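You operate a simulated robot arm through the tools that you are given. There is no shell and no other tool.

The job below is to be done with a simulated robot arm. You get a single attempt, and the scene is never put back.

JOB
Stamp the medium and the large parcel, each as its label asks.
Fine: damp each stamp on the sponge and press it on the marked square; the third stamp stays dry; nothing damp on pages, folders or maps.

The check looks at the end state, three seconds after you hand in, the way a careful person would. Anything else that was tipped, shoved, dropped, spilled or broken makes it a failure.

ROBOT AND FRAMES
A 7-joint arm with a two-finger parallel gripper, fixed in place. Base frame: the origin is on the floor under the middle of its stand, x ahead of it, y to its left, z up; the work surface is at about z = 760. Units: mm, degrees, N and s.
With the tool pointing down near the work surface it reaches from about 100 to 660 mm from the base axis. Its first joint turns from -66.0 to 66.0 degrees. Payload 1.57 kg.
The TCP is the grasp point between the finger pads, 30 mm short of the fingertips. In the tool frame z runs along the fingers and y along their closing line. Largest opening 80 mm; finger width 17, thickness 12; the body of the gripper, 40 by 82 mm, starts 80 mm behind the TCP.
Orientation is that of the tool frame in the base frame, as [roll, pitch, yaw] about the fixed x, y, z axes, in that order (R = Rz(yaw) Ry(pitch) Rx(roll)). With the fingers straight down and closing along the base's y, the tool's x points along the base's -x, its y along +y and its z along -z.

CONTROLS
- The arm moves only by the tool jog_arm. Its argument "steps" is text: rows parted by semicolons, each of 7 numbers parted by spaces: the shift along the tool's x, y, z in mm, then the turn, a rotation vector about the tool's x, y, z in degrees, then the gripper command, from -1 (shut) to 1 (fully open), values between in proportion. In form: dx dy dz wx wy wz grip; .... A call has 1 to 20 rows; each row shifts and turns the commanded pose from where the row before left it, along the tool's axes as they then stand. Each row takes 0.2 s and may step no farther than 50 mm and 8.6 degrees from the row before; otherwise, or with a gripper value out of range, the whole call is refused. A pose out of reach is approached as far as the arm can. The call stops where the force on the tool passes 40 N (or 10 N more than at its start, if that is more) or the arm is blocked; 0.2 s more then pass. Each finger travels about 72 mm/s and halts on what it meets, pressing with about 42 N; the grip force reading is that of the motor and also rises with nothing between the fingers. The clock runs only during rows and for 0.2 s after the last one: add rows that do not move to give the fingers time. It gives the time, the measured TCP pose, the force on the tool (base axes), the opening and the grip force at its end, in the units of the frame above (readings bear some noise), with the torque about the TCP (base axes, N m) and any sound that the robot's microphone picked up, and new pictures: "views" is both (left out), scene, wrist or none.
- Cameras (640 x 400 px; columns grow to the right, rows downward): "scene" is fixed at [66.1, 457.1, 1404.7]; the picture's right is [-0.55, -0.84, 0.00], its down [-0.62, 0.41, -0.67] and it looks along [0.56, -0.37, -0.74] (base axes); focal length 325 px, centre (320, 200). "wrist" rides on the gripper at [72, -7, -122] in the tool frame; the picture's right is [0.09, 1.00, 0.00], its down [-0.84, 0.08, -0.54] and it looks along [-0.54, 0.05, 0.84] (tool axes); focal length 238 px, centre (320, 200). There is no depth. A picture from a camera that has moved, and an enlarged one, comes with that camera's place and axes in the base frame and with its lens.
- inspect(camera, box): a new picture of the part [left, top, right, bottom] of that camera's present view, enlarged. The clock stands still meanwhile.
- sign_off(): hands the job in; it is judged then, once.

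Places have to be worked out from the pictures, the camera data and where the tool is seen. Open the gripper and draw the arm clear of the work before you hand the job in, unless the task says otherwise.

The tools are called as a command line: name --argument value ..., lists and objects as JSON in quotes. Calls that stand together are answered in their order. jog_arm: Moves the arm, as the interface text tells. Its arguments: {"type":"object","properties":{"steps":{"type":"string"},"views":{"type":"string","enum":["both","scene","wrist","none"]}},"required":["steps"]} The other tools are called the same way: inspect (camera, box) takes an enlarged picture of a part of a camera's view; sign_off () hands the job in.

At the start:

```text
time_s: 0.0
eef_pos: [480.1, 217.0, 1053.4]
tool_rot: [180.0, 0.0, 180.0]
wrist_force: [-0.6, -0.1, -0.3]
moment: [0.02, 0.0, -0.02]
grip_width: 79.9
grasp_force: 0.1
```

scene: 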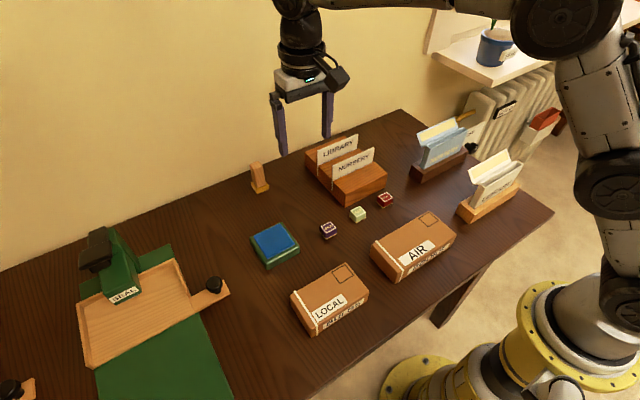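
wrist: 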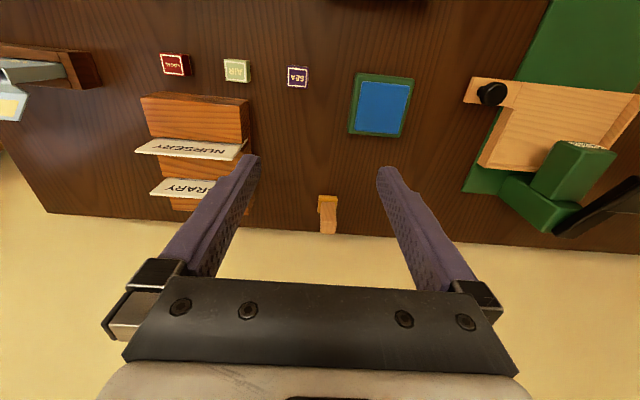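

I start by looking closely at the parcels, stamps and sponge before moving anything.

inspect --camera "scene" --box '[230, 180, 470, 340]'

inspect --camera "wrist" --box '[130, 30, 430, 220]'

inspect --camera "scene" --box '[280, 250, 380, 340]'

inspect --camera "scene" --box '[360, 200, 470, 290]'

inspect --camera "scene" --box '[310, 180, 410, 250]'

inspect --camera "scene" --box '[0, 210, 240, 400]'

```text
2.50 times, centred on (350, 260) of scene
camera zoom: at [66.1, 457.1, 1404.7], right [-0.55, -0.84, 0.0], down [-0.62, 0.41, -0.67], along [0.56, -0.37, -0.74], focal length 813 px, centre (245, 50)
```

zoom: 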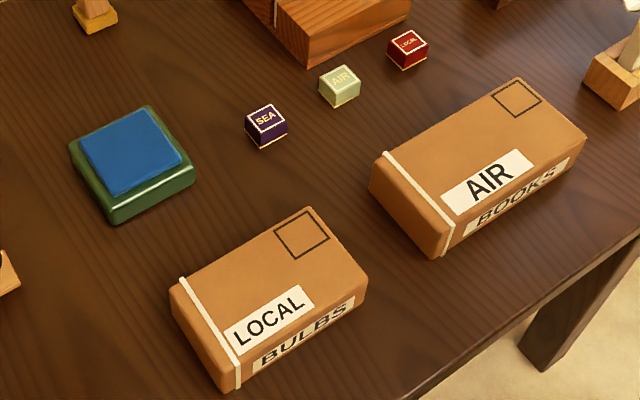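

```text
2.11 times, centred on (280, 125) of wrist
camera zoom: at [408.7, 209.6, 1176.7], right [-0.09, 1.0, 0.0], down [0.84, 0.08, 0.54], along [0.54, 0.05, -0.84], focal length 502 px, centre (404, 358)
```

zoom: 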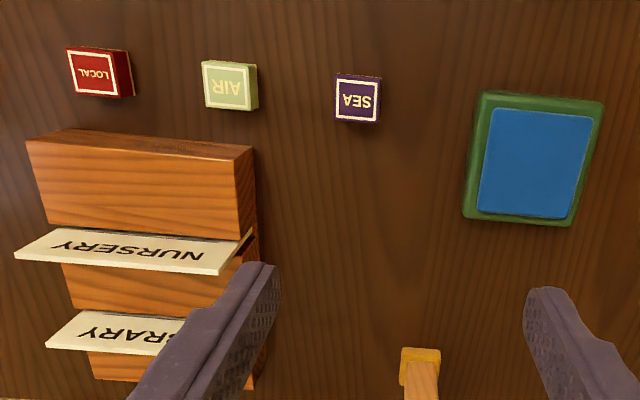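

```text
4.44 times, centred on (330, 295) of scene
camera zoom: at [66.1, 457.1, 1404.7], right [-0.55, -0.84, 0.0], down [-0.62, 0.41, -0.67], along [0.56, -0.37, -0.74], focal length 1445 px, centre (276, -222)
```

zoom: 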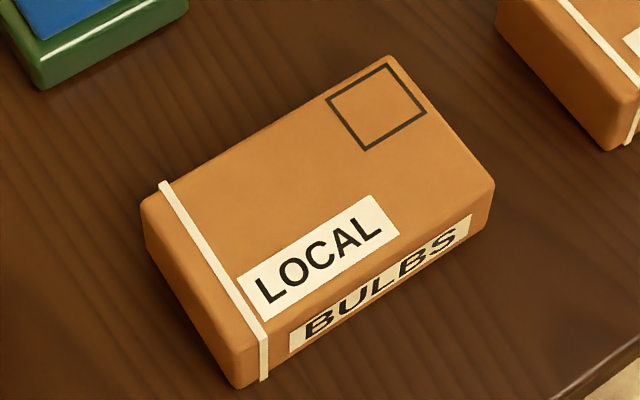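

```text
4.44 times, centred on (415, 245) of scene
camera zoom: at [66.1, 457.1, 1404.7], right [-0.55, -0.84, 0.0], down [-0.62, 0.41, -0.67], along [0.56, -0.37, -0.74], focal length 1445 px, centre (-102, 0)
```

zoom: 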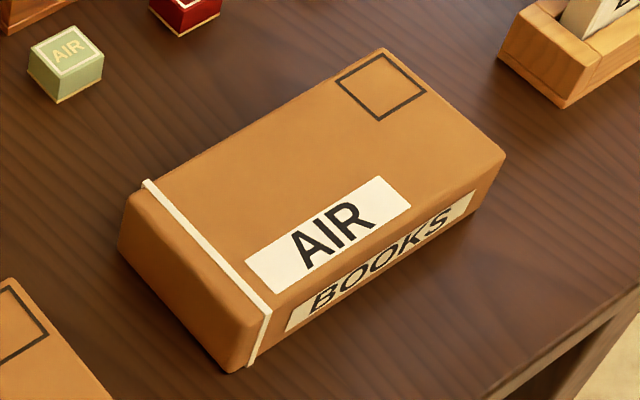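

```text
5.71 times, centred on (360, 215) of scene
camera zoom: at [66.1, 457.1, 1404.7], right [-0.55, -0.84, 0.0], down [-0.62, 0.41, -0.67], along [0.56, -0.37, -0.74], focal length 1858 px, centre (91, 114)
```

zoom: 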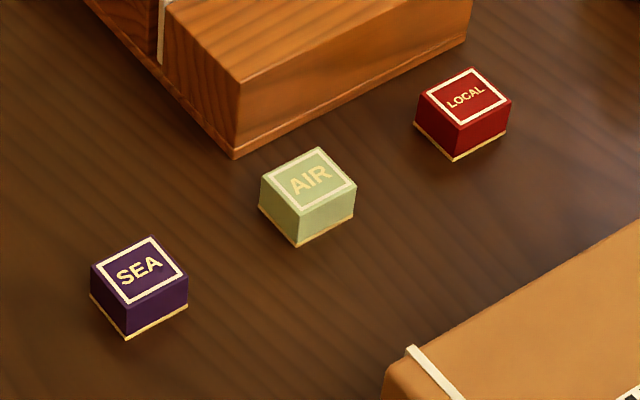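

```text
2.11 times, centred on (120, 305) of scene
camera zoom: at [66.1, 457.1, 1404.7], right [-0.55, -0.84, 0.0], down [-0.62, 0.41, -0.67], along [0.56, -0.37, -0.74], focal length 684 px, centre (741, -21)
```

zoom: 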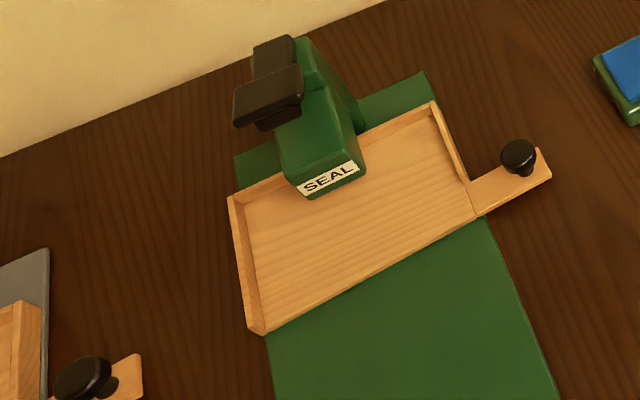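

The parcels read LOCAL (smaller, about x 261–341, y 213–345) and AIR (larger). The stamps sit at about (453,180) SEA, (453,90) AIR and (453,0) LOCAL, with the sponge near (481,311). Before handling anything I turn the wrist camera to the left, to see whether there are more parcels or obstacles outside the view.

jog_arm --steps "0 0 0 0 0 -8.5 1; 0 0 0 0 0 -8.5 1; 0 0 0 0 0 -8.5 1; 0 0 0 0 0 -8.5 1; 0 0 0 0 0 -8.5 1; 0 0 0 0 0 -8.5 1; 0 0 0 0 0 -8.5 1; 0 0 0 0 0 0 1" --views "both"

```text
time_s: 1.8
eef_pos: [480.0, 217.4, 1054.0]
tool_rot: [-180.0, -0.1, -120.4]
wrist_force: [0.2, -0.1, -0.3]
moment: [0.0, 0.02, 0.0]
grip_width: 79.8
grasp_force: 0.1
camera wrist: at [449.8, 151.0, 1176.7], right [-0.91, 0.42, 0.0], down [0.36, 0.76, 0.54], along [0.23, 0.49, -0.84], focal length 238 px, centre (320, 200)
```

scene: 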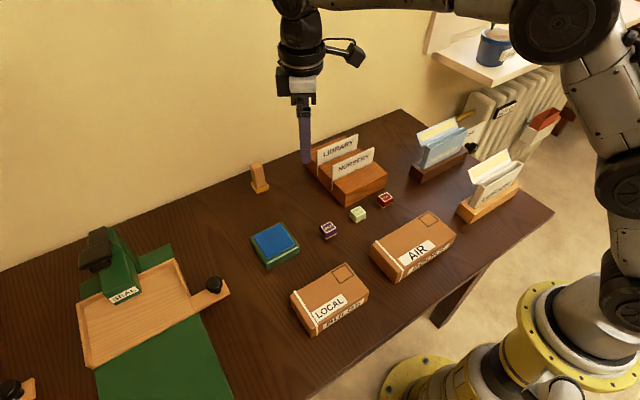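
wrist: 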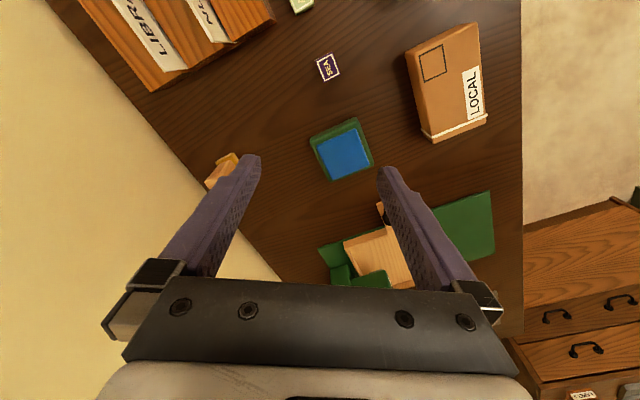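

No other parcel shows so far, only a drawer cabinet to the left of the table. I slide the camera back toward the robot to see the left and near side of the table.

jog_arm --steps "0 45 0 0 0 0 1; 0 45 0 0 0 0 1; 0 45 0 0 0 0 1; 0 45 0 0 0 0 1; 0 0 0 0 0 -8.5 1; 0 0 0 0 0 -8.5 1; 0 0 0 0 0 0 1" --views "both"

```text
time_s: 3.4
eef_pos: [325.0, 308.0, 1053.7]
tool_rot: [-179.9, 0.0, -103.4]
wrist_force: [0.5, -0.4, -0.6]
moment: [-0.02, 0.0, -0.02]
grip_width: 79.9
grasp_force: 0.1
camera wrist: at [315.6, 236.6, 1176.8], right [-0.99, 0.14, 0.0], down [0.12, 0.83, 0.54], along [0.08, 0.54, -0.84], focal length 238 px, centre (320, 200)
```

scene: 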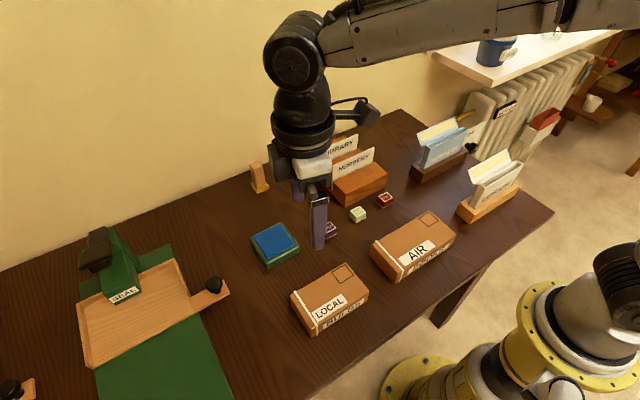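
wrist: 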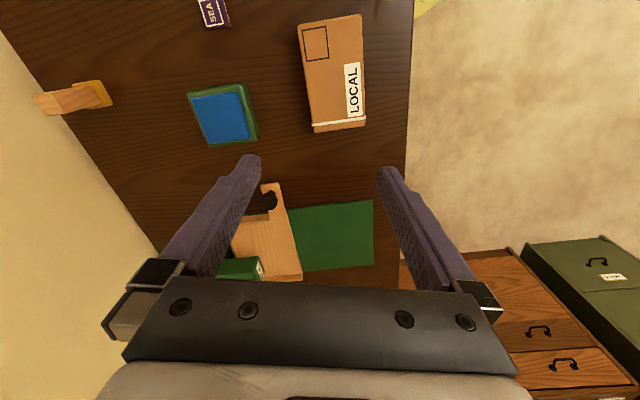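

The table's left half shows only the tray, seal press and sponge. I tilt the camera outward to see the far-left end of the table and what lies beyond it.

jog_arm --steps "0 0 0 0 -8.5 0 1; 0 0 0 0 -8.5 0 1; 0 0 0 0 -8.5 0 1; 0 0 0 0 -8.5 0 1; 0 0 0 0 0 0 1" --views "wrist"

```text
time_s: 4.6
eef_pos: [325.8, 308.9, 1054.5]
tool_rot: [-180.0, 34.1, -103.4]
wrist_force: [-0.4, -0.2, -0.3]
moment: [0.0, -0.02, -0.01]
grip_width: 79.8
grasp_force: 0.0
camera wrist: at [302.2, 181.5, 1115.4], right [-0.99, 0.16, -0.05], down [0.02, 0.4, 0.92], along [0.17, 0.9, -0.39], focal length 238 px, centre (320, 200)
```

wrist: 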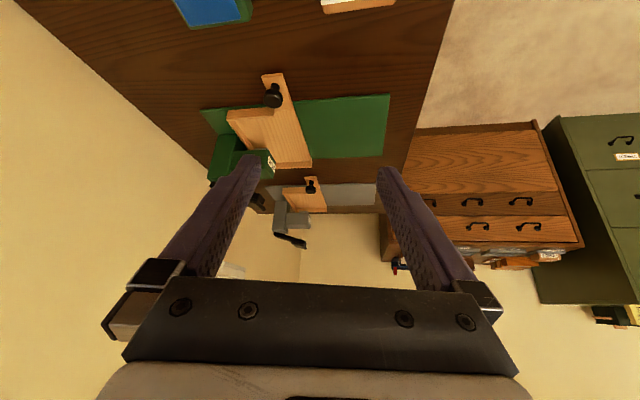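

The left end only has a second press and cabinets, no parcels. I level the tool and swing the camera to the right side of the table.

jog_arm --steps "0 0 0 0 8.5 0 1; 0 0 0 0 8.5 0 1; 0 0 0 0 8.5 0 1; 0 0 0 0 8.5 0 1; 0 0 0 0 0 8.5 1; 0 0 0 0 0 8.5 1; 0 0 0 0 0 8.5 1; 0 0 0 0 0 8.5 1; 0 0 0 0 0 8.5 1; 0 0 0 0 0 8.5 1; 0 0 0 0 0 8.5 1; 0 0 0 0 0 8.5 1; 0 0 0 0 0 8.5 1; 0 -40 0 0 0 0 1; 0 -40 0 0 0 0 1; 0 -40 0 0 0 0 1; 0 -40 0 0 0 0 1; 0 -40 0 0 0 0 1; 0 0 0 0 0 0 1" --views "both"

```text
time_s: 8.6
eef_pos: [323.6, 106.5, 1053.3]
tool_rot: [-179.9, 0.0, -180.0]
wrist_force: [-0.3, 0.2, 0.2]
moment: [-0.01, 0.01, 0.02]
grip_width: 79.9
grasp_force: 0.0
camera wrist: at [253.6, 100.6, 1177.3], right [-0.09, 1.0, 0.0], down [0.84, 0.08, 0.54], along [0.54, 0.05, -0.84], focal length 238 px, centre (320, 200)
```

scene: 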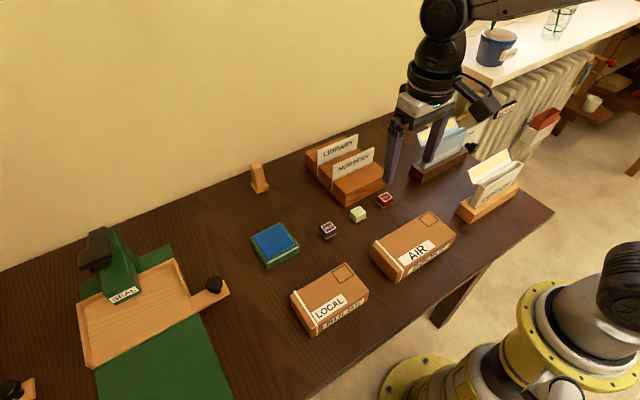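
wrist: 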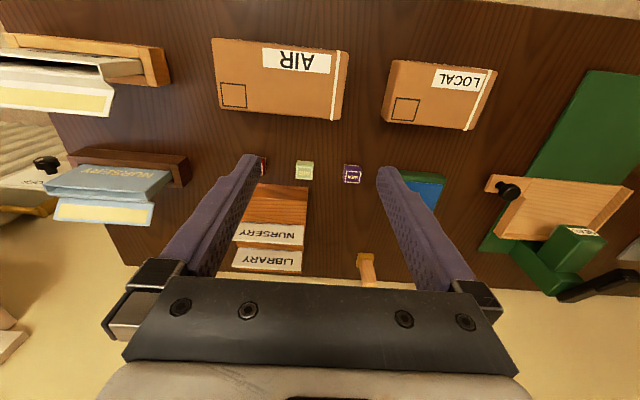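

Only two parcels are on the table: LOCAL (medium) and AIR (large). I zoom in from this vantage point to refine the squares, stamps and sponge.

inspect --camera "wrist" --box '[200, 30, 360, 130]'

inspect --camera "wrist" --box '[360, 50, 520, 150]'

inspect --camera "scene" --box '[240, 210, 320, 280]'

```text
4.00 times, centred on (280, 80) of wrist
camera zoom: at [253.6, 100.6, 1177.3], right [-0.09, 1.0, 0.0], down [0.84, 0.08, 0.54], along [0.54, 0.05, -0.84], focal length 953 px, centre (480, 680)
```

zoom: 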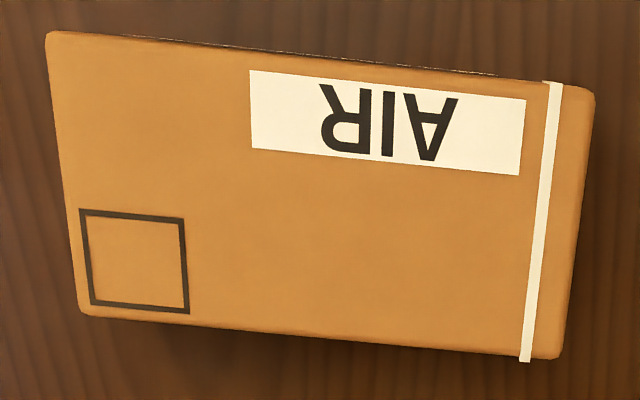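

```text
4.00 times, centred on (440, 100) of wrist
camera zoom: at [253.6, 100.6, 1177.3], right [-0.09, 1.0, 0.0], down [0.84, 0.08, 0.54], along [0.54, 0.05, -0.84], focal length 953 px, centre (-160, 600)
```

zoom: 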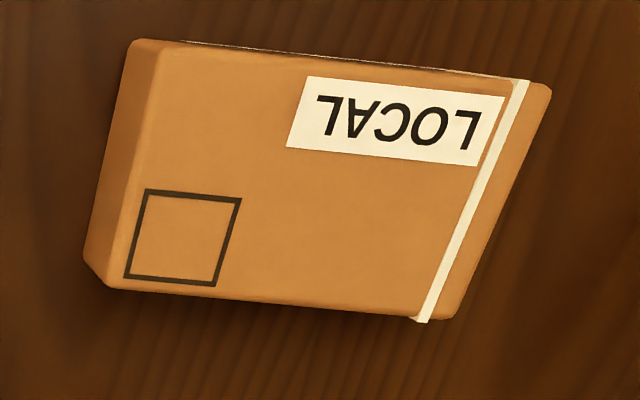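

```text
5.71 times, centred on (280, 245) of scene
camera zoom: at [66.1, 457.1, 1404.7], right [-0.55, -0.84, 0.0], down [-0.62, 0.41, -0.67], along [0.56, -0.37, -0.74], focal length 1858 px, centre (549, -57)
```

zoom: 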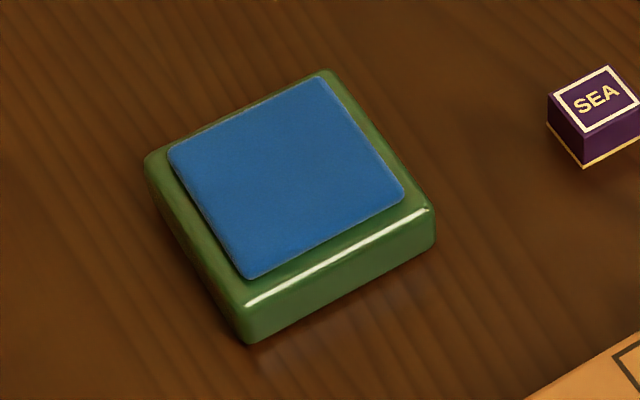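

Two-view estimates agree well: LOCAL square at (322,234), top z≈805. AIR square at (324,-15), top z≈811. Sponge pad is about 70×70 centred on (481,311), top z≈795. I move above the LOCAL stamp at (453,0) with the fingers open.

jog_arm --steps "-26 -21.3 30 0 0 0 1; -26 -21.3 30 0 0 0 1; -26 -21.3 30 0 0 0 1; -26 -21.3 30 0 0 0 1; -25.4 -21.3 30 0 0 0 1; 0 0 20 0 0 0 1; 0 0 20 0 0 0 1; 0 0 0 0 0 0 1" --views "both"

```text
time_s: 10.4
eef_pos: [453.7, 2.8, 864.4]
tool_rot: [-179.9, 0.0, -180.0]
wrist_force: [0.2, 0.4, -0.7]
moment: [-0.01, 0.01, 0.0]
grip_width: 79.8
grasp_force: 0.0
camera wrist: at [382.5, -5.3, 986.9], right [-0.09, 1.0, 0.0], down [0.84, 0.08, 0.54], along [0.54, 0.05, -0.84], focal length 238 px, centre (320, 200)
```

scene: 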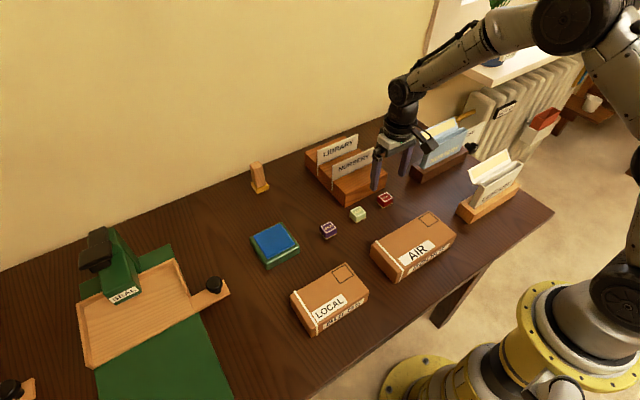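
wrist: 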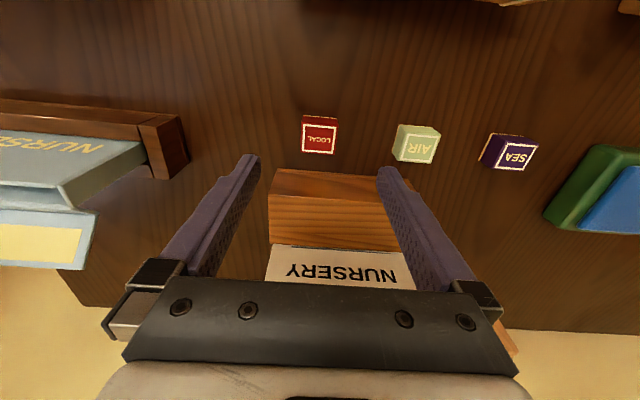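

The LOCAL stamp sits almost centred between the fingers, slightly nearer the robot. I zoom in to refine its centre and size.

inspect --camera "wrist" --box '[270, 100, 370, 170]'

inspect --camera "scene" --box '[350, 170, 430, 220]'

```text
5.71 times, centred on (320, 135) of wrist
camera zoom: at [382.5, -5.3, 986.9], right [-0.09, 1.0, 0.0], down [0.84, 0.08, 0.54], along [0.54, 0.05, -0.84], focal length 1362 px, centre (320, 571)
```

zoom: 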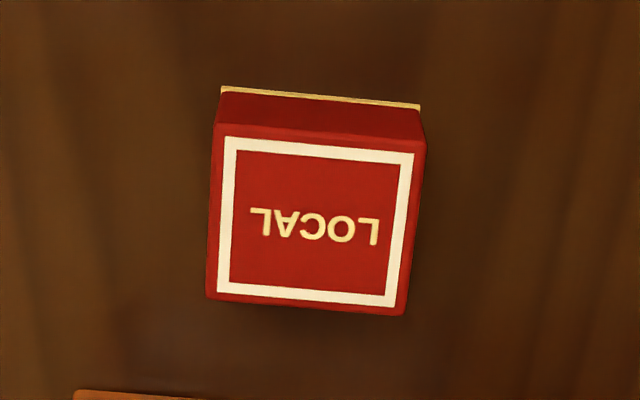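

```text
8.00 times, centred on (390, 195) of scene
camera zoom: at [66.1, 457.1, 1404.7], right [-0.55, -0.84, 0.0], down [-0.62, 0.41, -0.67], along [0.56, -0.37, -0.74], focal length 2601 px, centre (-240, 240)
```

zoom: 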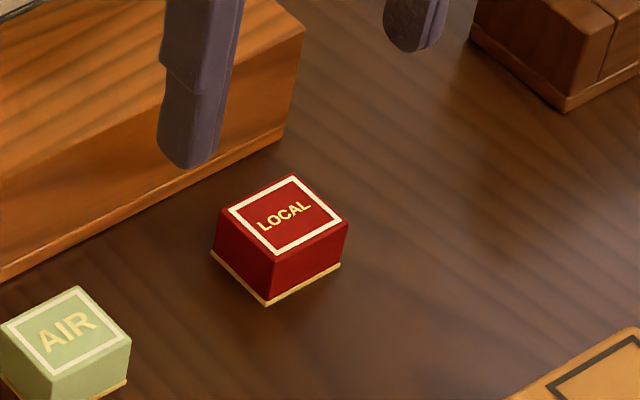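

The stamp is about 28×32×20 mm, centred near (451.5,0). I correct by about 2 mm in y and x and descend so that the fingertips end about 7 mm above the table, leaving the stamp's base protruding below the fingers.

jog_arm --steps "1.5 -1.8 15 0 0 0 1; 0 0 15 0 0 0 1; 0 0 15 0 0 0 1; 0 0 12 0 0 0 1; 0 0 0 0 0 0 1; 0 0 0 0 0 0 1" --views "both"

```text
time_s: 11.8
eef_pos: [453.2, -1.3, 806.3]
tool_rot: [180.0, -0.1, 180.0]
wrist_force: [0.1, 0.3, 0.2]
moment: [-0.01, -0.01, 0.0]
grip_width: 79.9
grasp_force: 0.1
camera wrist: at [381.7, -7.8, 929.6], right [-0.09, 1.0, 0.0], down [0.84, 0.08, 0.54], along [0.54, 0.05, -0.84], focal length 238 px, centre (320, 200)
```

scene: 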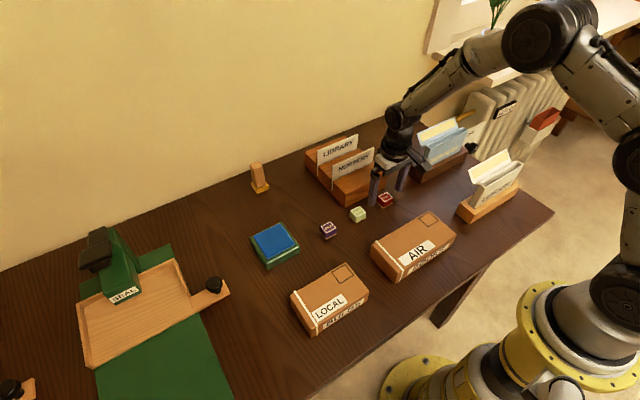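
wrist: 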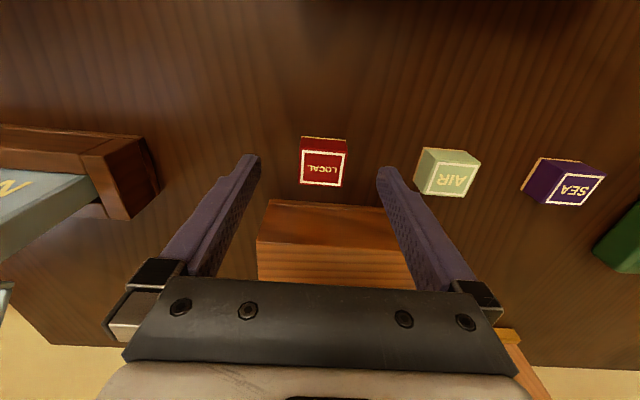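

The stamp's top is right between the fingertips at the expected pixel. I descend the last 9 mm and close.

jog_arm --steps "0 0 5 0 0 0 1; 0 0 4.3 0 0 0 1; 0 0 0 0 0 0 1; 0 0 0 0 0 0 0; 0 0 0 0 0 0 -0.3; 0 0 0 0 0 0 -1; 0 0 0 0 0 0 -1; 0 0 0 0 0 0 -1; 0 0 0 0 0 0 -1" --views "both"

```text
time_s: 13.8
eef_pos: [452.9, -1.7, 797.1]
tool_rot: [-180.0, 0.0, -180.0]
wrist_force: [0.2, -0.2, 0.5]
moment: [-0.02, -0.03, -0.04]
grip_width: 30.3
grasp_force: 39.8
camera wrist: at [381.3, -7.6, 920.5], right [-0.09, 1.0, 0.0], down [0.84, 0.08, 0.54], along [0.54, 0.05, -0.84], focal length 238 px, centre (320, 200)
```

scene: 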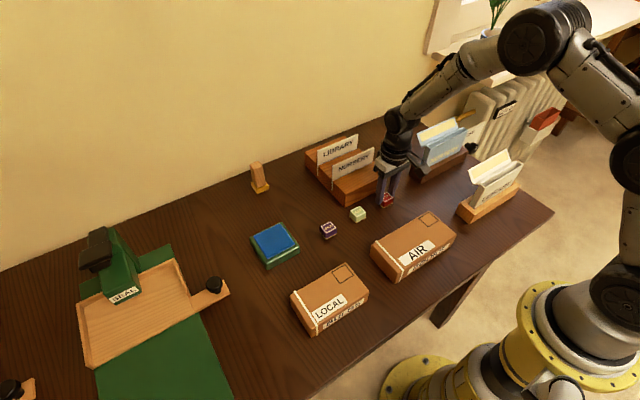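
wrist: 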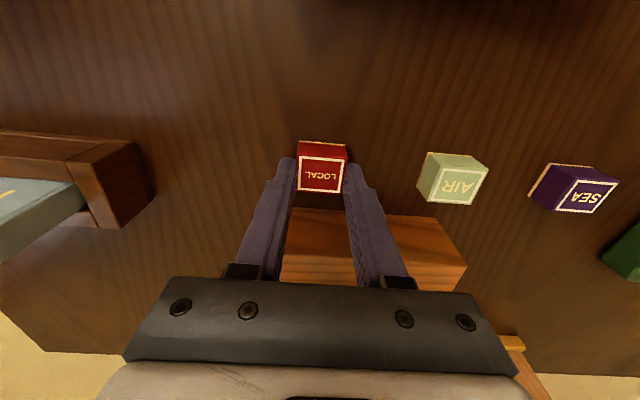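

The grip holds at 30.3 mm. I lift the stamp straight up and check it in the grip.

jog_arm --steps "0 0 -10 0 0 0 -1; 0 0 -20 0 0 0 -1; 0 0 -25 0 0 0 -1; 0 0 -25 0 0 0 -1; 0 0 0 0 0 0 -1; 0 0 0 0 0 0 -1" --views "both"

inspect --camera "wrist" --box '[270, 130, 370, 200]'

inspect --camera "scene" --box '[350, 150, 430, 210]'

```text
time_s: 15.2
eef_pos: [453.0, 0.7, 878.5]
tool_rot: [179.9, -0.1, 180.0]
wrist_force: [-0.1, -1.0, -0.3]
moment: [0.0, 0.01, 0.0]
grip_width: 30.4
grasp_force: 39.3
camera wrist: at [381.7, -7.4, 1001.1], right [-0.09, 1.0, 0.0], down [0.84, 0.08, 0.54], along [0.54, 0.05, -0.84], focal length 238 px, centre (320, 200)
```

scene: 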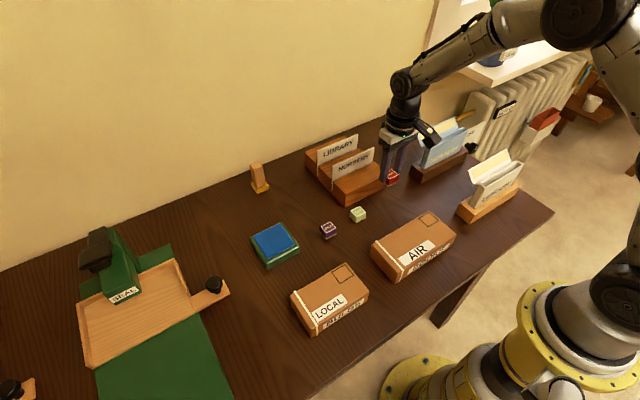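
wrist: 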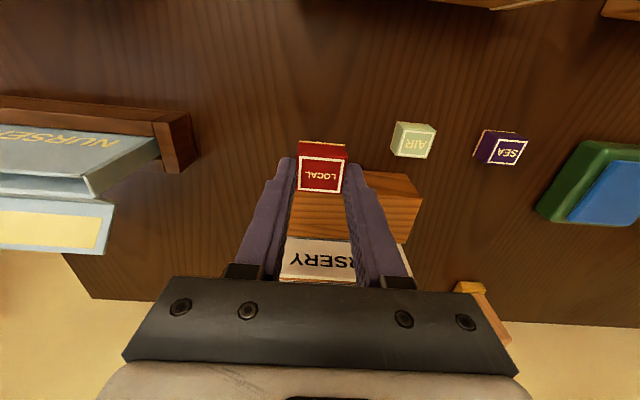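

```text
5.71 times, centred on (320, 165) of wrist
camera zoom: at [381.7, -7.4, 1001.1], right [-0.09, 1.0, 0.0], down [0.84, 0.08, 0.54], along [0.54, 0.05, -0.84], focal length 1362 px, centre (320, 400)
```

zoom: 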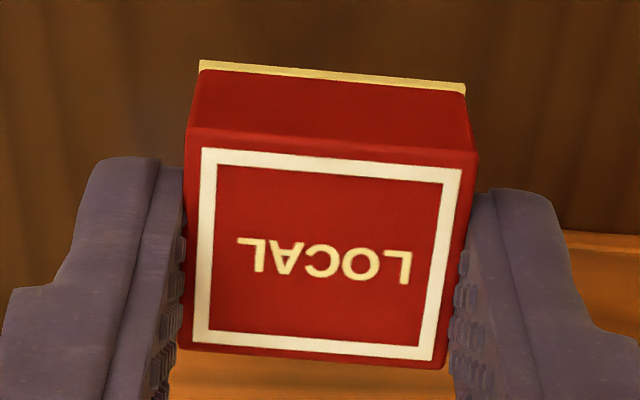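

```text
6.67 times, centred on (390, 180) of scene
camera zoom: at [66.1, 457.1, 1404.7], right [-0.55, -0.84, 0.0], down [-0.62, 0.41, -0.67], along [0.56, -0.37, -0.74], focal length 2167 px, centre (-147, 333)
```

zoom: 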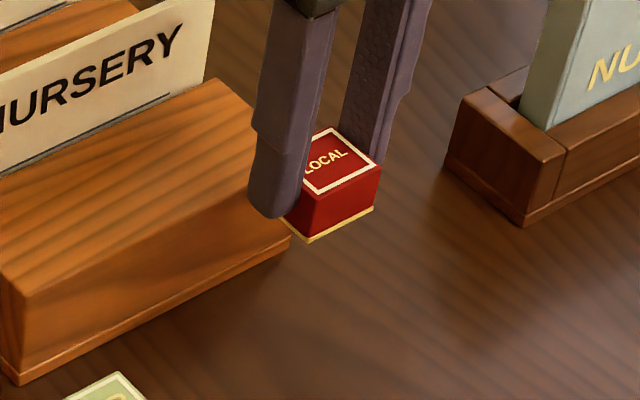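

The stamp is held straight, with its centre about 2 mm toward the robot from the TCP and its base about 37 mm below the TCP. I carry it over to above the sponge at (481,311).

jog_arm --steps "0 40 0 0 0 0 -1; 0 40 0 0 0 0 -1; 0 40 0 0 0 0 -1; 0 40 0 0 0 0 -1; 0 40 0 0 0 0 -1; -10 37 0 0 0 0 -1; -10 37 0 0 0 0 -1; -10 37 0 0 0 0 -1; 0 0 0 0 0 0 -1; 0 0 0 0 0 0 -1" --views "both"

inspect --camera "scene" --box '[230, 190, 330, 280]'

```text
time_s: 17.4
eef_pos: [483.4, 311.4, 877.3]
tool_rot: [-179.9, -0.1, 180.0]
wrist_force: [0.4, 0.2, -0.3]
moment: [0.0, -0.01, 0.01]
grip_width: 30.4
grasp_force: 39.5
camera wrist: at [412.2, 304.3, 1001.3], right [-0.09, 1.0, 0.0], down [0.84, 0.08, 0.54], along [0.54, 0.05, -0.84], focal length 238 px, centre (320, 200)
```

scene: 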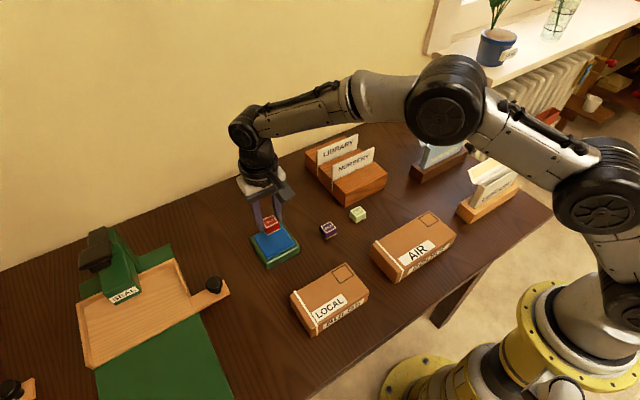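
wrist: 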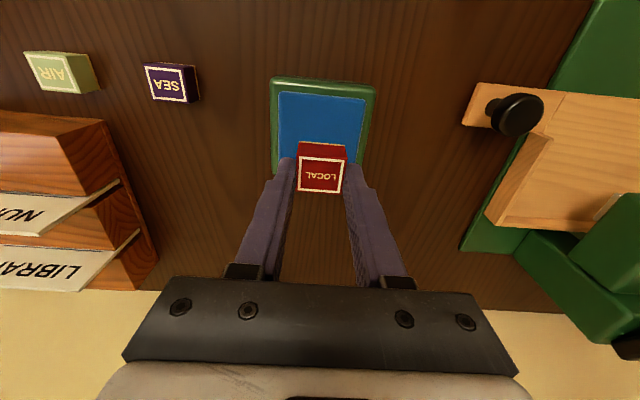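

```text
4.44 times, centred on (280, 235) of scene
camera zoom: at [66.1, 457.1, 1404.7], right [-0.55, -0.84, 0.0], down [-0.62, 0.41, -0.67], along [0.56, -0.37, -0.74], focal length 1445 px, centre (498, 44)
```

zoom: 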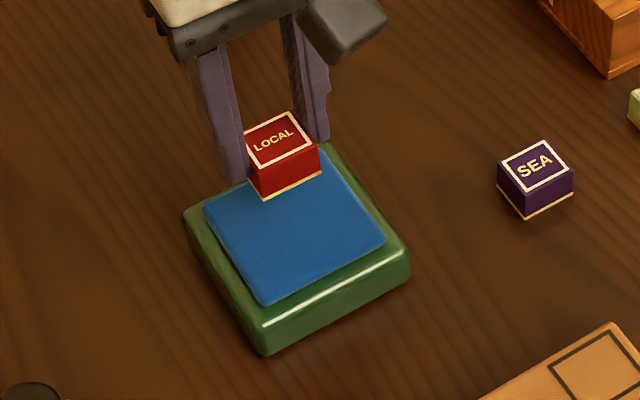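

The stamp is above the sponge pad. I lower it to just above the pad, then feel for contact in small steps.

jog_arm --steps "0 0 15 0 0 0 -1; 0 0 15 0 0 0 -1; 0 0 8 0 0 0 -1; 0 0 0 0 0 0 -1" --views "none"

inspect --camera "scene" --box '[230, 190, 330, 280]'

```text
time_s: 18.4
eef_pos: [483.1, 310.7, 839.0]
tool_rot: [-180.0, 0.0, -179.9]
wrist_force: [0.2, -0.3, -0.4]
moment: [0.0, -0.03, -0.01]
grip_width: 30.2
grasp_force: 39.1
```

```text
4.44 times, centred on (280, 235) of scene
camera zoom: at [66.1, 457.1, 1404.7], right [-0.55, -0.84, 0.0], down [-0.62, 0.41, -0.67], along [0.56, -0.37, -0.74], focal length 1445 px, centre (498, 44)
```

zoom: 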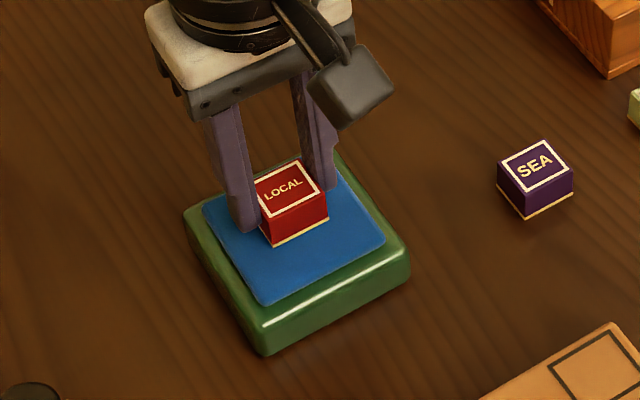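

The stamp hovers just over the pad with no force yet. I go down in 1.5 mm steps and watch the force.

jog_arm --steps "0 0 1.5 0 0 0 -1; 0 0 1.5 0 0 0 -1; 0 0 0 0 0 0 -1" --views "none"

```text
time_s: 19.2
eef_pos: [482.2, 309.8, 837.0]
tool_rot: [180.0, 0.0, -180.0]
wrist_force: [-0.7, -0.2, -0.9]
moment: [0.01, 0.02, -0.01]
grip_width: 30.4
grasp_force: 39.3
```

No contact yet; I continue down.

jog_arm --steps "0 0 1.5 0 0 0 -1; 0 0 1.5 0 0 0 -1; 0 0 0 0 0 0 -1" --views "none"

```text
time_s: 20.0
eef_pos: [483.8, 311.9, 836.3]
tool_rot: [179.9, 0.1, -180.0]
wrist_force: [-5.9, -2.1, 13.5]
moment: [-0.12, 0.24, 0.02]
grip_width: 30.4
grasp_force: 39.6
```

Contact: about 13.5 N upward, with the stamp's base on the pad at z≈798. I hold it there for about a second to damp the stamp and look.

jog_arm --steps "0 0 0 0 0 0 -1; 0 0 0 0 0 0 -1; 0 0 0 0 0 0 -1; 0 0 0 0 0 0 -1; 0 0 0 0 0 0 -1" --views "both"

inspect --camera "scene" --box '[230, 190, 330, 280]'

inspect --camera "wrist" --box '[260, 120, 380, 210]'

```text
time_s: 21.2
eef_pos: [483.4, 309.9, 835.2]
tool_rot: [179.9, 0.2, -180.0]
wrist_force: [-1.1, 0.2, 20.9]
moment: [0.02, 0.06, -0.01]
grip_width: 30.4
grasp_force: 39.4
camera wrist: at [412.1, 304.1, 957.7], right [-0.09, 1.0, 0.0], down [0.83, 0.08, 0.55], along [0.54, 0.05, -0.84], focal length 238 px, centre (320, 200)
```

scene: 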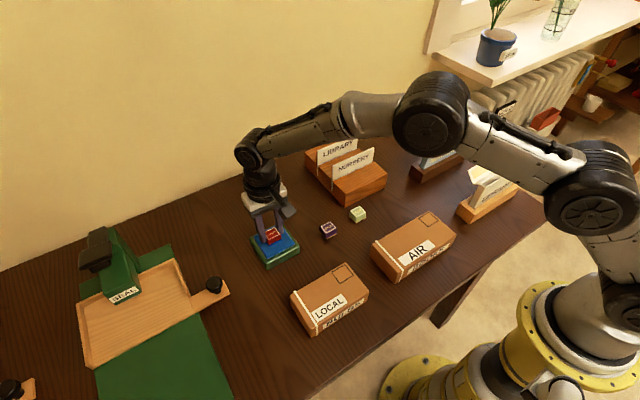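
wrist: 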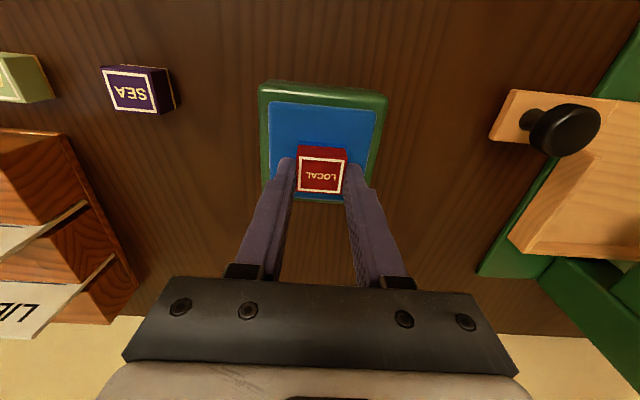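

```text
4.44 times, centred on (280, 235) of scene
camera zoom: at [65.8, 456.9, 1404.8], right [-0.55, -0.84, 0.0], down [-0.62, 0.41, -0.67], along [0.56, -0.37, -0.74], focal length 1445 px, centre (498, 44)
```

zoom: 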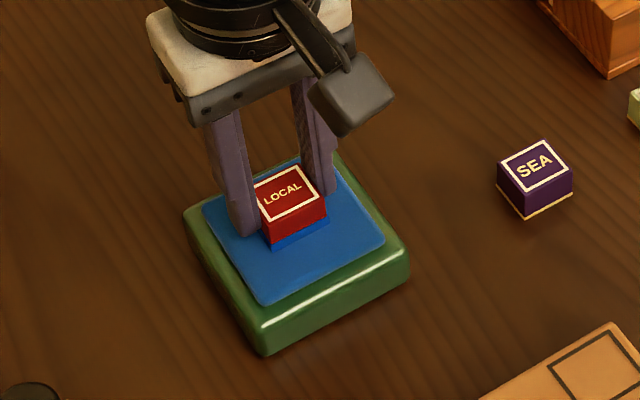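

```text
4.44 times, centred on (320, 165) of wrist
camera zoom: at [412.1, 304.1, 957.7], right [-0.09, 1.0, 0.0], down [0.83, 0.08, 0.55], along [0.54, 0.05, -0.84], focal length 1059 px, centre (320, 356)
```

zoom: 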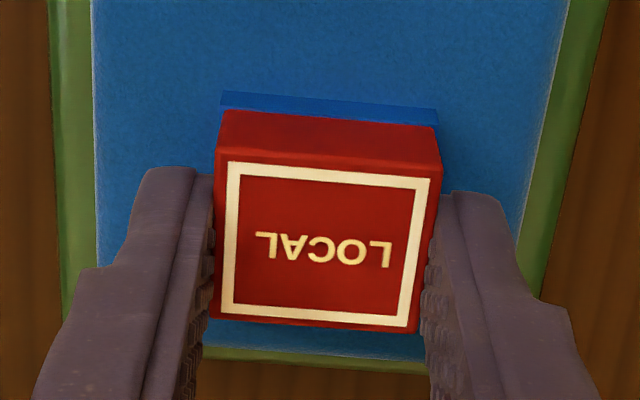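

The gold base of the stamp has turned blue, so it's damp. I lift off and carry it to the LOCAL parcel's marked square, passing only over bare table.

jog_arm --steps "0 0 -3 0 0 0 -1; 0 0 -10 0 0 0 -1; 0 0 -20 0 0 0 -1; 0 0 -20 0 0 0 -1; 0 0 0 0 0 0 -1; 31.8 -15.3 0 0 0 0 -1; 31.8 -15.3 0 0 0 0 -1; 31.8 -15.3 0 0 0 0 -1; 31.8 -15.3 0 0 0 0 -1; 31.8 -15.3 0 0 0 0 -1; 0 0 0 0 0 0 -1; 0 0 0 0 0 0 -1" --views "both"

inspect --camera "wrist" --box '[220, 60, 420, 200]'

inspect --camera "scene" --box '[280, 230, 380, 310]'

```text
time_s: 23.8
eef_pos: [321.9, 232.4, 885.9]
tool_rot: [180.0, 0.1, -179.9]
wrist_force: [0.4, -0.2, -0.2]
moment: [0.01, 0.02, 0.02]
grip_width: 30.5
grasp_force: 39.7
camera wrist: at [252.1, 227.1, 1009.7], right [-0.09, 1.0, 0.0], down [0.84, 0.08, 0.54], along [0.54, 0.05, -0.84], focal length 238 px, centre (320, 200)
```

scene: 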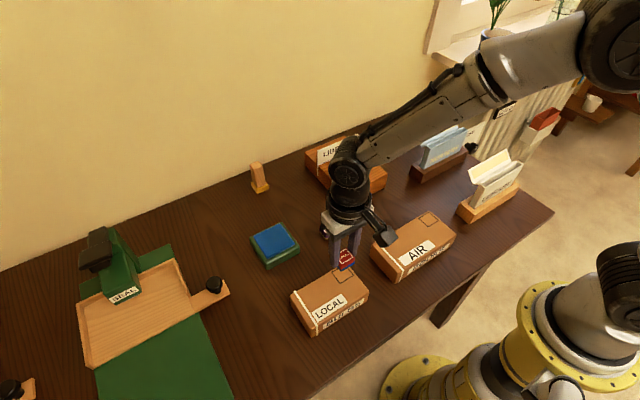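
wrist: 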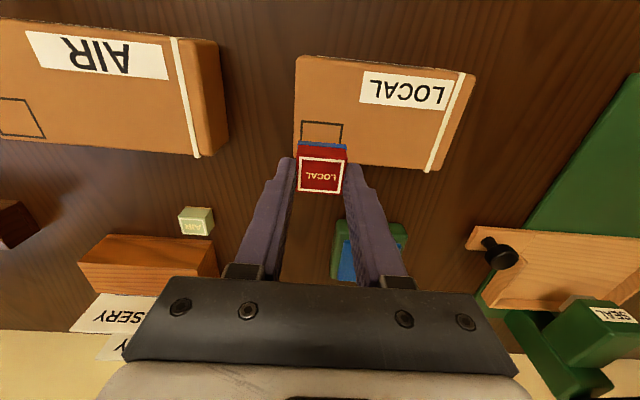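

```text
2.86 times, centred on (320, 130) of wrist
camera zoom: at [252.1, 227.1, 1009.7], right [-0.09, 1.0, 0.0], down [0.84, 0.08, 0.54], along [0.54, 0.05, -0.84], focal length 681 px, centre (320, 400)
```

zoom: 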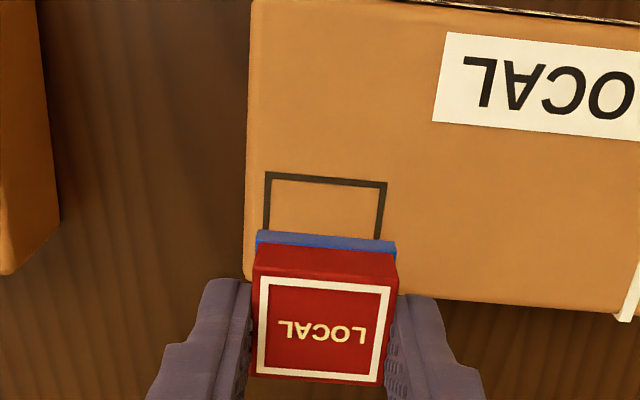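

```text
5.00 times, centred on (330, 270) of scene
camera zoom: at [66.1, 457.1, 1404.7], right [-0.55, -0.84, 0.0], down [-0.62, 0.41, -0.67], along [0.56, -0.37, -0.74], focal length 1625 px, centre (270, -150)
```

zoom: 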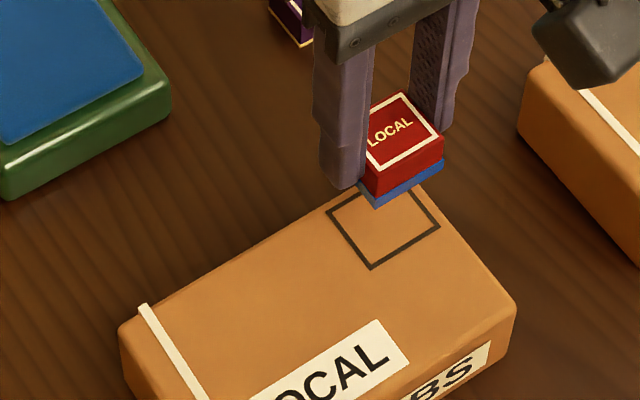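

The stamp is aligned with the marked square to within about 1 mm: square centre ≈(321.9,233.7), stamp centre ≈(321.7,233.3). I lower it to just above the parcel.

jog_arm --steps "0 0.4 15 0 0 0 -1; 0 0 15 0 0 0 -1; 0 0 8 0 0 0 -1; 0 0 0 0 0 0 -1; 0 0 0 0 0 0 -1" --views "both"

inspect --camera "wrist" --box '[260, 110, 380, 200]'

inspect --camera "scene" --box '[300, 240, 380, 300]'

```text
time_s: 25.0
eef_pos: [322.8, 233.8, 848.6]
tool_rot: [-179.9, 0.0, 180.0]
wrist_force: [0.2, 0.2, 0.5]
moment: [-0.03, -0.01, -0.01]
grip_width: 30.5
grasp_force: 39.6
camera wrist: at [252.6, 227.7, 970.8], right [-0.09, 1.0, 0.0], down [0.84, 0.08, 0.54], along [0.54, 0.05, -0.84], focal length 238 px, centre (320, 200)
```

scene: 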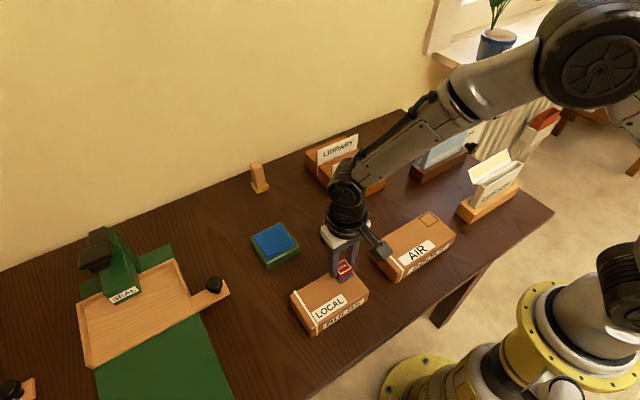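
wrist: 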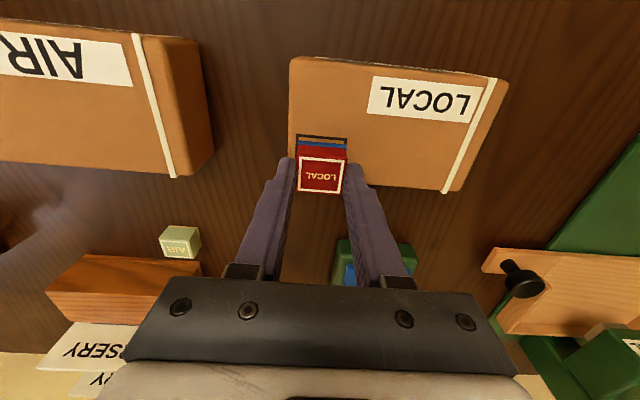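

```text
4.44 times, centred on (320, 155) of wrist
camera zoom: at [252.6, 227.7, 970.8], right [-0.09, 1.0, 0.0], down [0.84, 0.08, 0.54], along [0.54, 0.05, -0.84], focal length 1059 px, centre (320, 400)
```

zoom: 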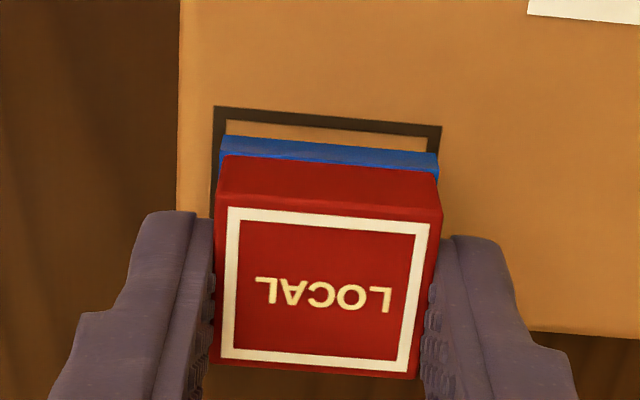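

```text
6.67 times, centred on (340, 270) of scene
camera zoom: at [66.1, 457.1, 1404.7], right [-0.55, -0.84, 0.0], down [-0.62, 0.41, -0.67], along [0.56, -0.37, -0.74], focal length 2167 px, centre (187, -267)
```

zoom: 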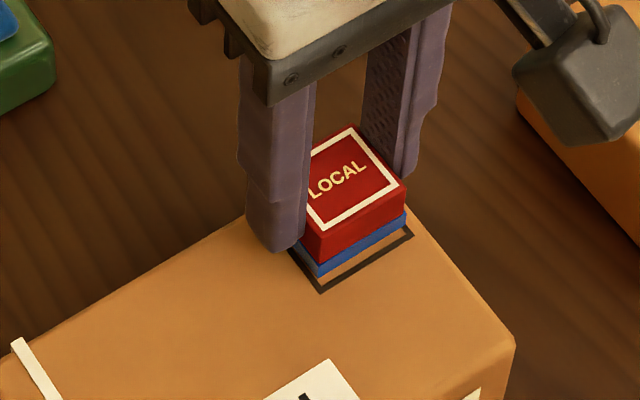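

Base and square line up with an even margin. I lower in 1.5 mm steps until it touches.

jog_arm --steps "0 0 1.5 0 0 0 -1; 0 0 1.5 0 0 0 -1; 0 0 1 0 0 0 -1; 0 0 0 0 0 0 -1" --views "none"

```text
time_s: 26.0
eef_pos: [324.5, 234.7, 844.5]
tool_rot: [180.0, 0.0, -180.0]
wrist_force: [0.2, 0.5, 0.9]
moment: [0.05, 0.03, 0.02]
grip_width: 30.2
grasp_force: 39.9
```

No contact yet; a little further.

jog_arm --steps "0 0 1 0 0 0 -1; 0 0 1 0 0 0 -1; 0 0 0 0 0 0 -1" --views "none"

```text
time_s: 26.8
eef_pos: [323.8, 234.5, 843.4]
tool_rot: [180.0, 0.0, -180.0]
wrist_force: [-1.7, -1.7, 8.6]
moment: [-0.03, 0.08, -0.01]
grip_width: 30.3
grasp_force: 39.6
```

Contact at 8.6 N. I press slightly more and hold for a second or so.

jog_arm --steps "0 0 0.7 0 0 0 -1; 0 0 0 0 0 0 -1; 0 0 0 0 0 0 -1; 0 0 0 0 0 0 -1; 0 0 0 0 0 0 -1; 0 0 0 0 0 0 -1; 0 0 0 0 0 0 -1; 0 0 0 0 0 0 -1" --views "both"

inspect --camera "scene" --box '[300, 240, 380, 300]'

inspect --camera "wrist" --box '[260, 110, 380, 200]'

```text
time_s: 28.6
eef_pos: [325.1, 235.1, 843.2]
tool_rot: [179.9, 0.2, -180.0]
wrist_force: [1.1, 0.2, 23.6]
moment: [0.03, 0.03, -0.02]
grip_width: 30.4
grasp_force: 39.7
camera wrist: at [253.0, 227.9, 965.4], right [-0.09, 1.0, 0.0], down [0.84, 0.08, 0.54], along [0.54, 0.05, -0.84], focal length 238 px, centre (320, 200)
```

scene: 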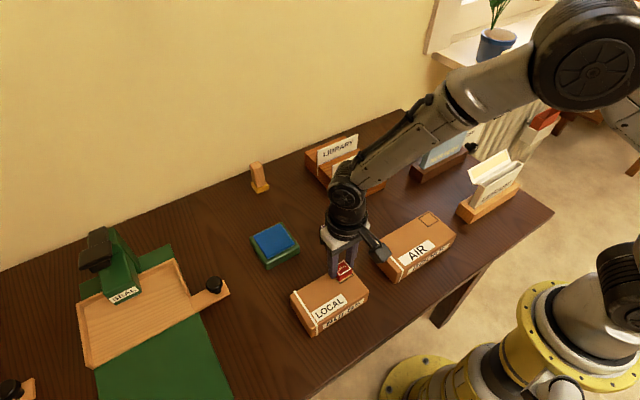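
wrist: 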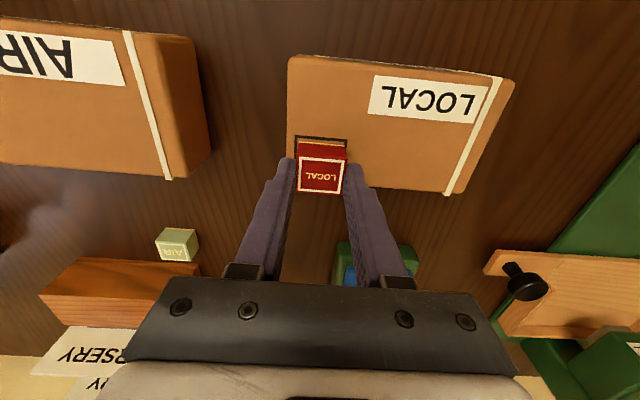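

```text
6.67 times, centred on (340, 270) of scene
camera zoom: at [65.8, 456.9, 1404.7], right [-0.55, -0.84, 0.0], down [-0.62, 0.41, -0.67], along [0.56, -0.37, -0.74], focal length 2167 px, centre (187, -267)
```

zoom: 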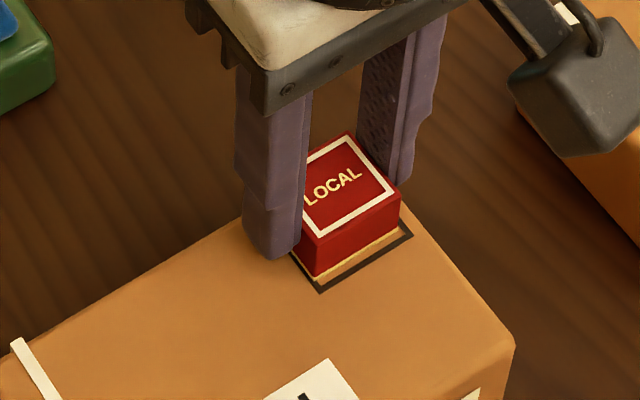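

```text
4.44 times, centred on (320, 155) of wrist
camera zoom: at [253.0, 227.9, 965.4], right [-0.09, 1.0, 0.0], down [0.84, 0.08, 0.54], along [0.54, 0.05, -0.84], focal length 1059 px, centre (320, 400)
```

zoom: 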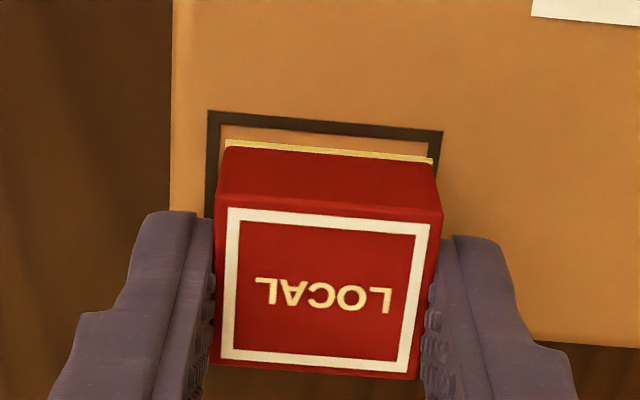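

The base has gone from damp blue back to gold under pressure, so it has taken hold on the square, centred to about 1 mm. I relieve the pressure a little and open the fingers.

jog_arm --steps "0 0 -0.8 0 0 0 -1; 0 0 0 0 0 0 -1; 0 0 0 0 0 0 -0.1; 0 0 0 0 0 0 0.1; 0 0 0 0 0 0 0.3; 0 0 0 0 0 0 0.3; 0 0 0 0 0 0 0.3" --views "wrist"

```text
time_s: 30.2
eef_pos: [323.2, 234.0, 842.5]
tool_rot: [-179.9, 0.0, -180.0]
wrist_force: [0.5, 0.5, -0.3]
moment: [0.01, -0.01, 0.0]
grip_width: 52.0
grasp_force: 0.1
camera wrist: at [252.3, 227.5, 965.6], right [-0.09, 1.0, 0.0], down [0.84, 0.08, 0.54], along [0.54, 0.05, -0.84], focal length 238 px, centre (320, 200)
```

wrist: 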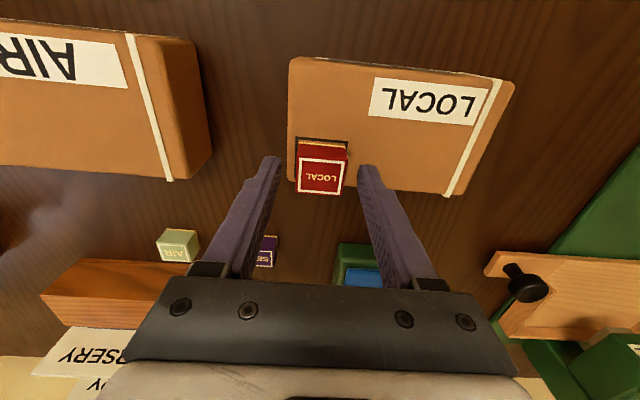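

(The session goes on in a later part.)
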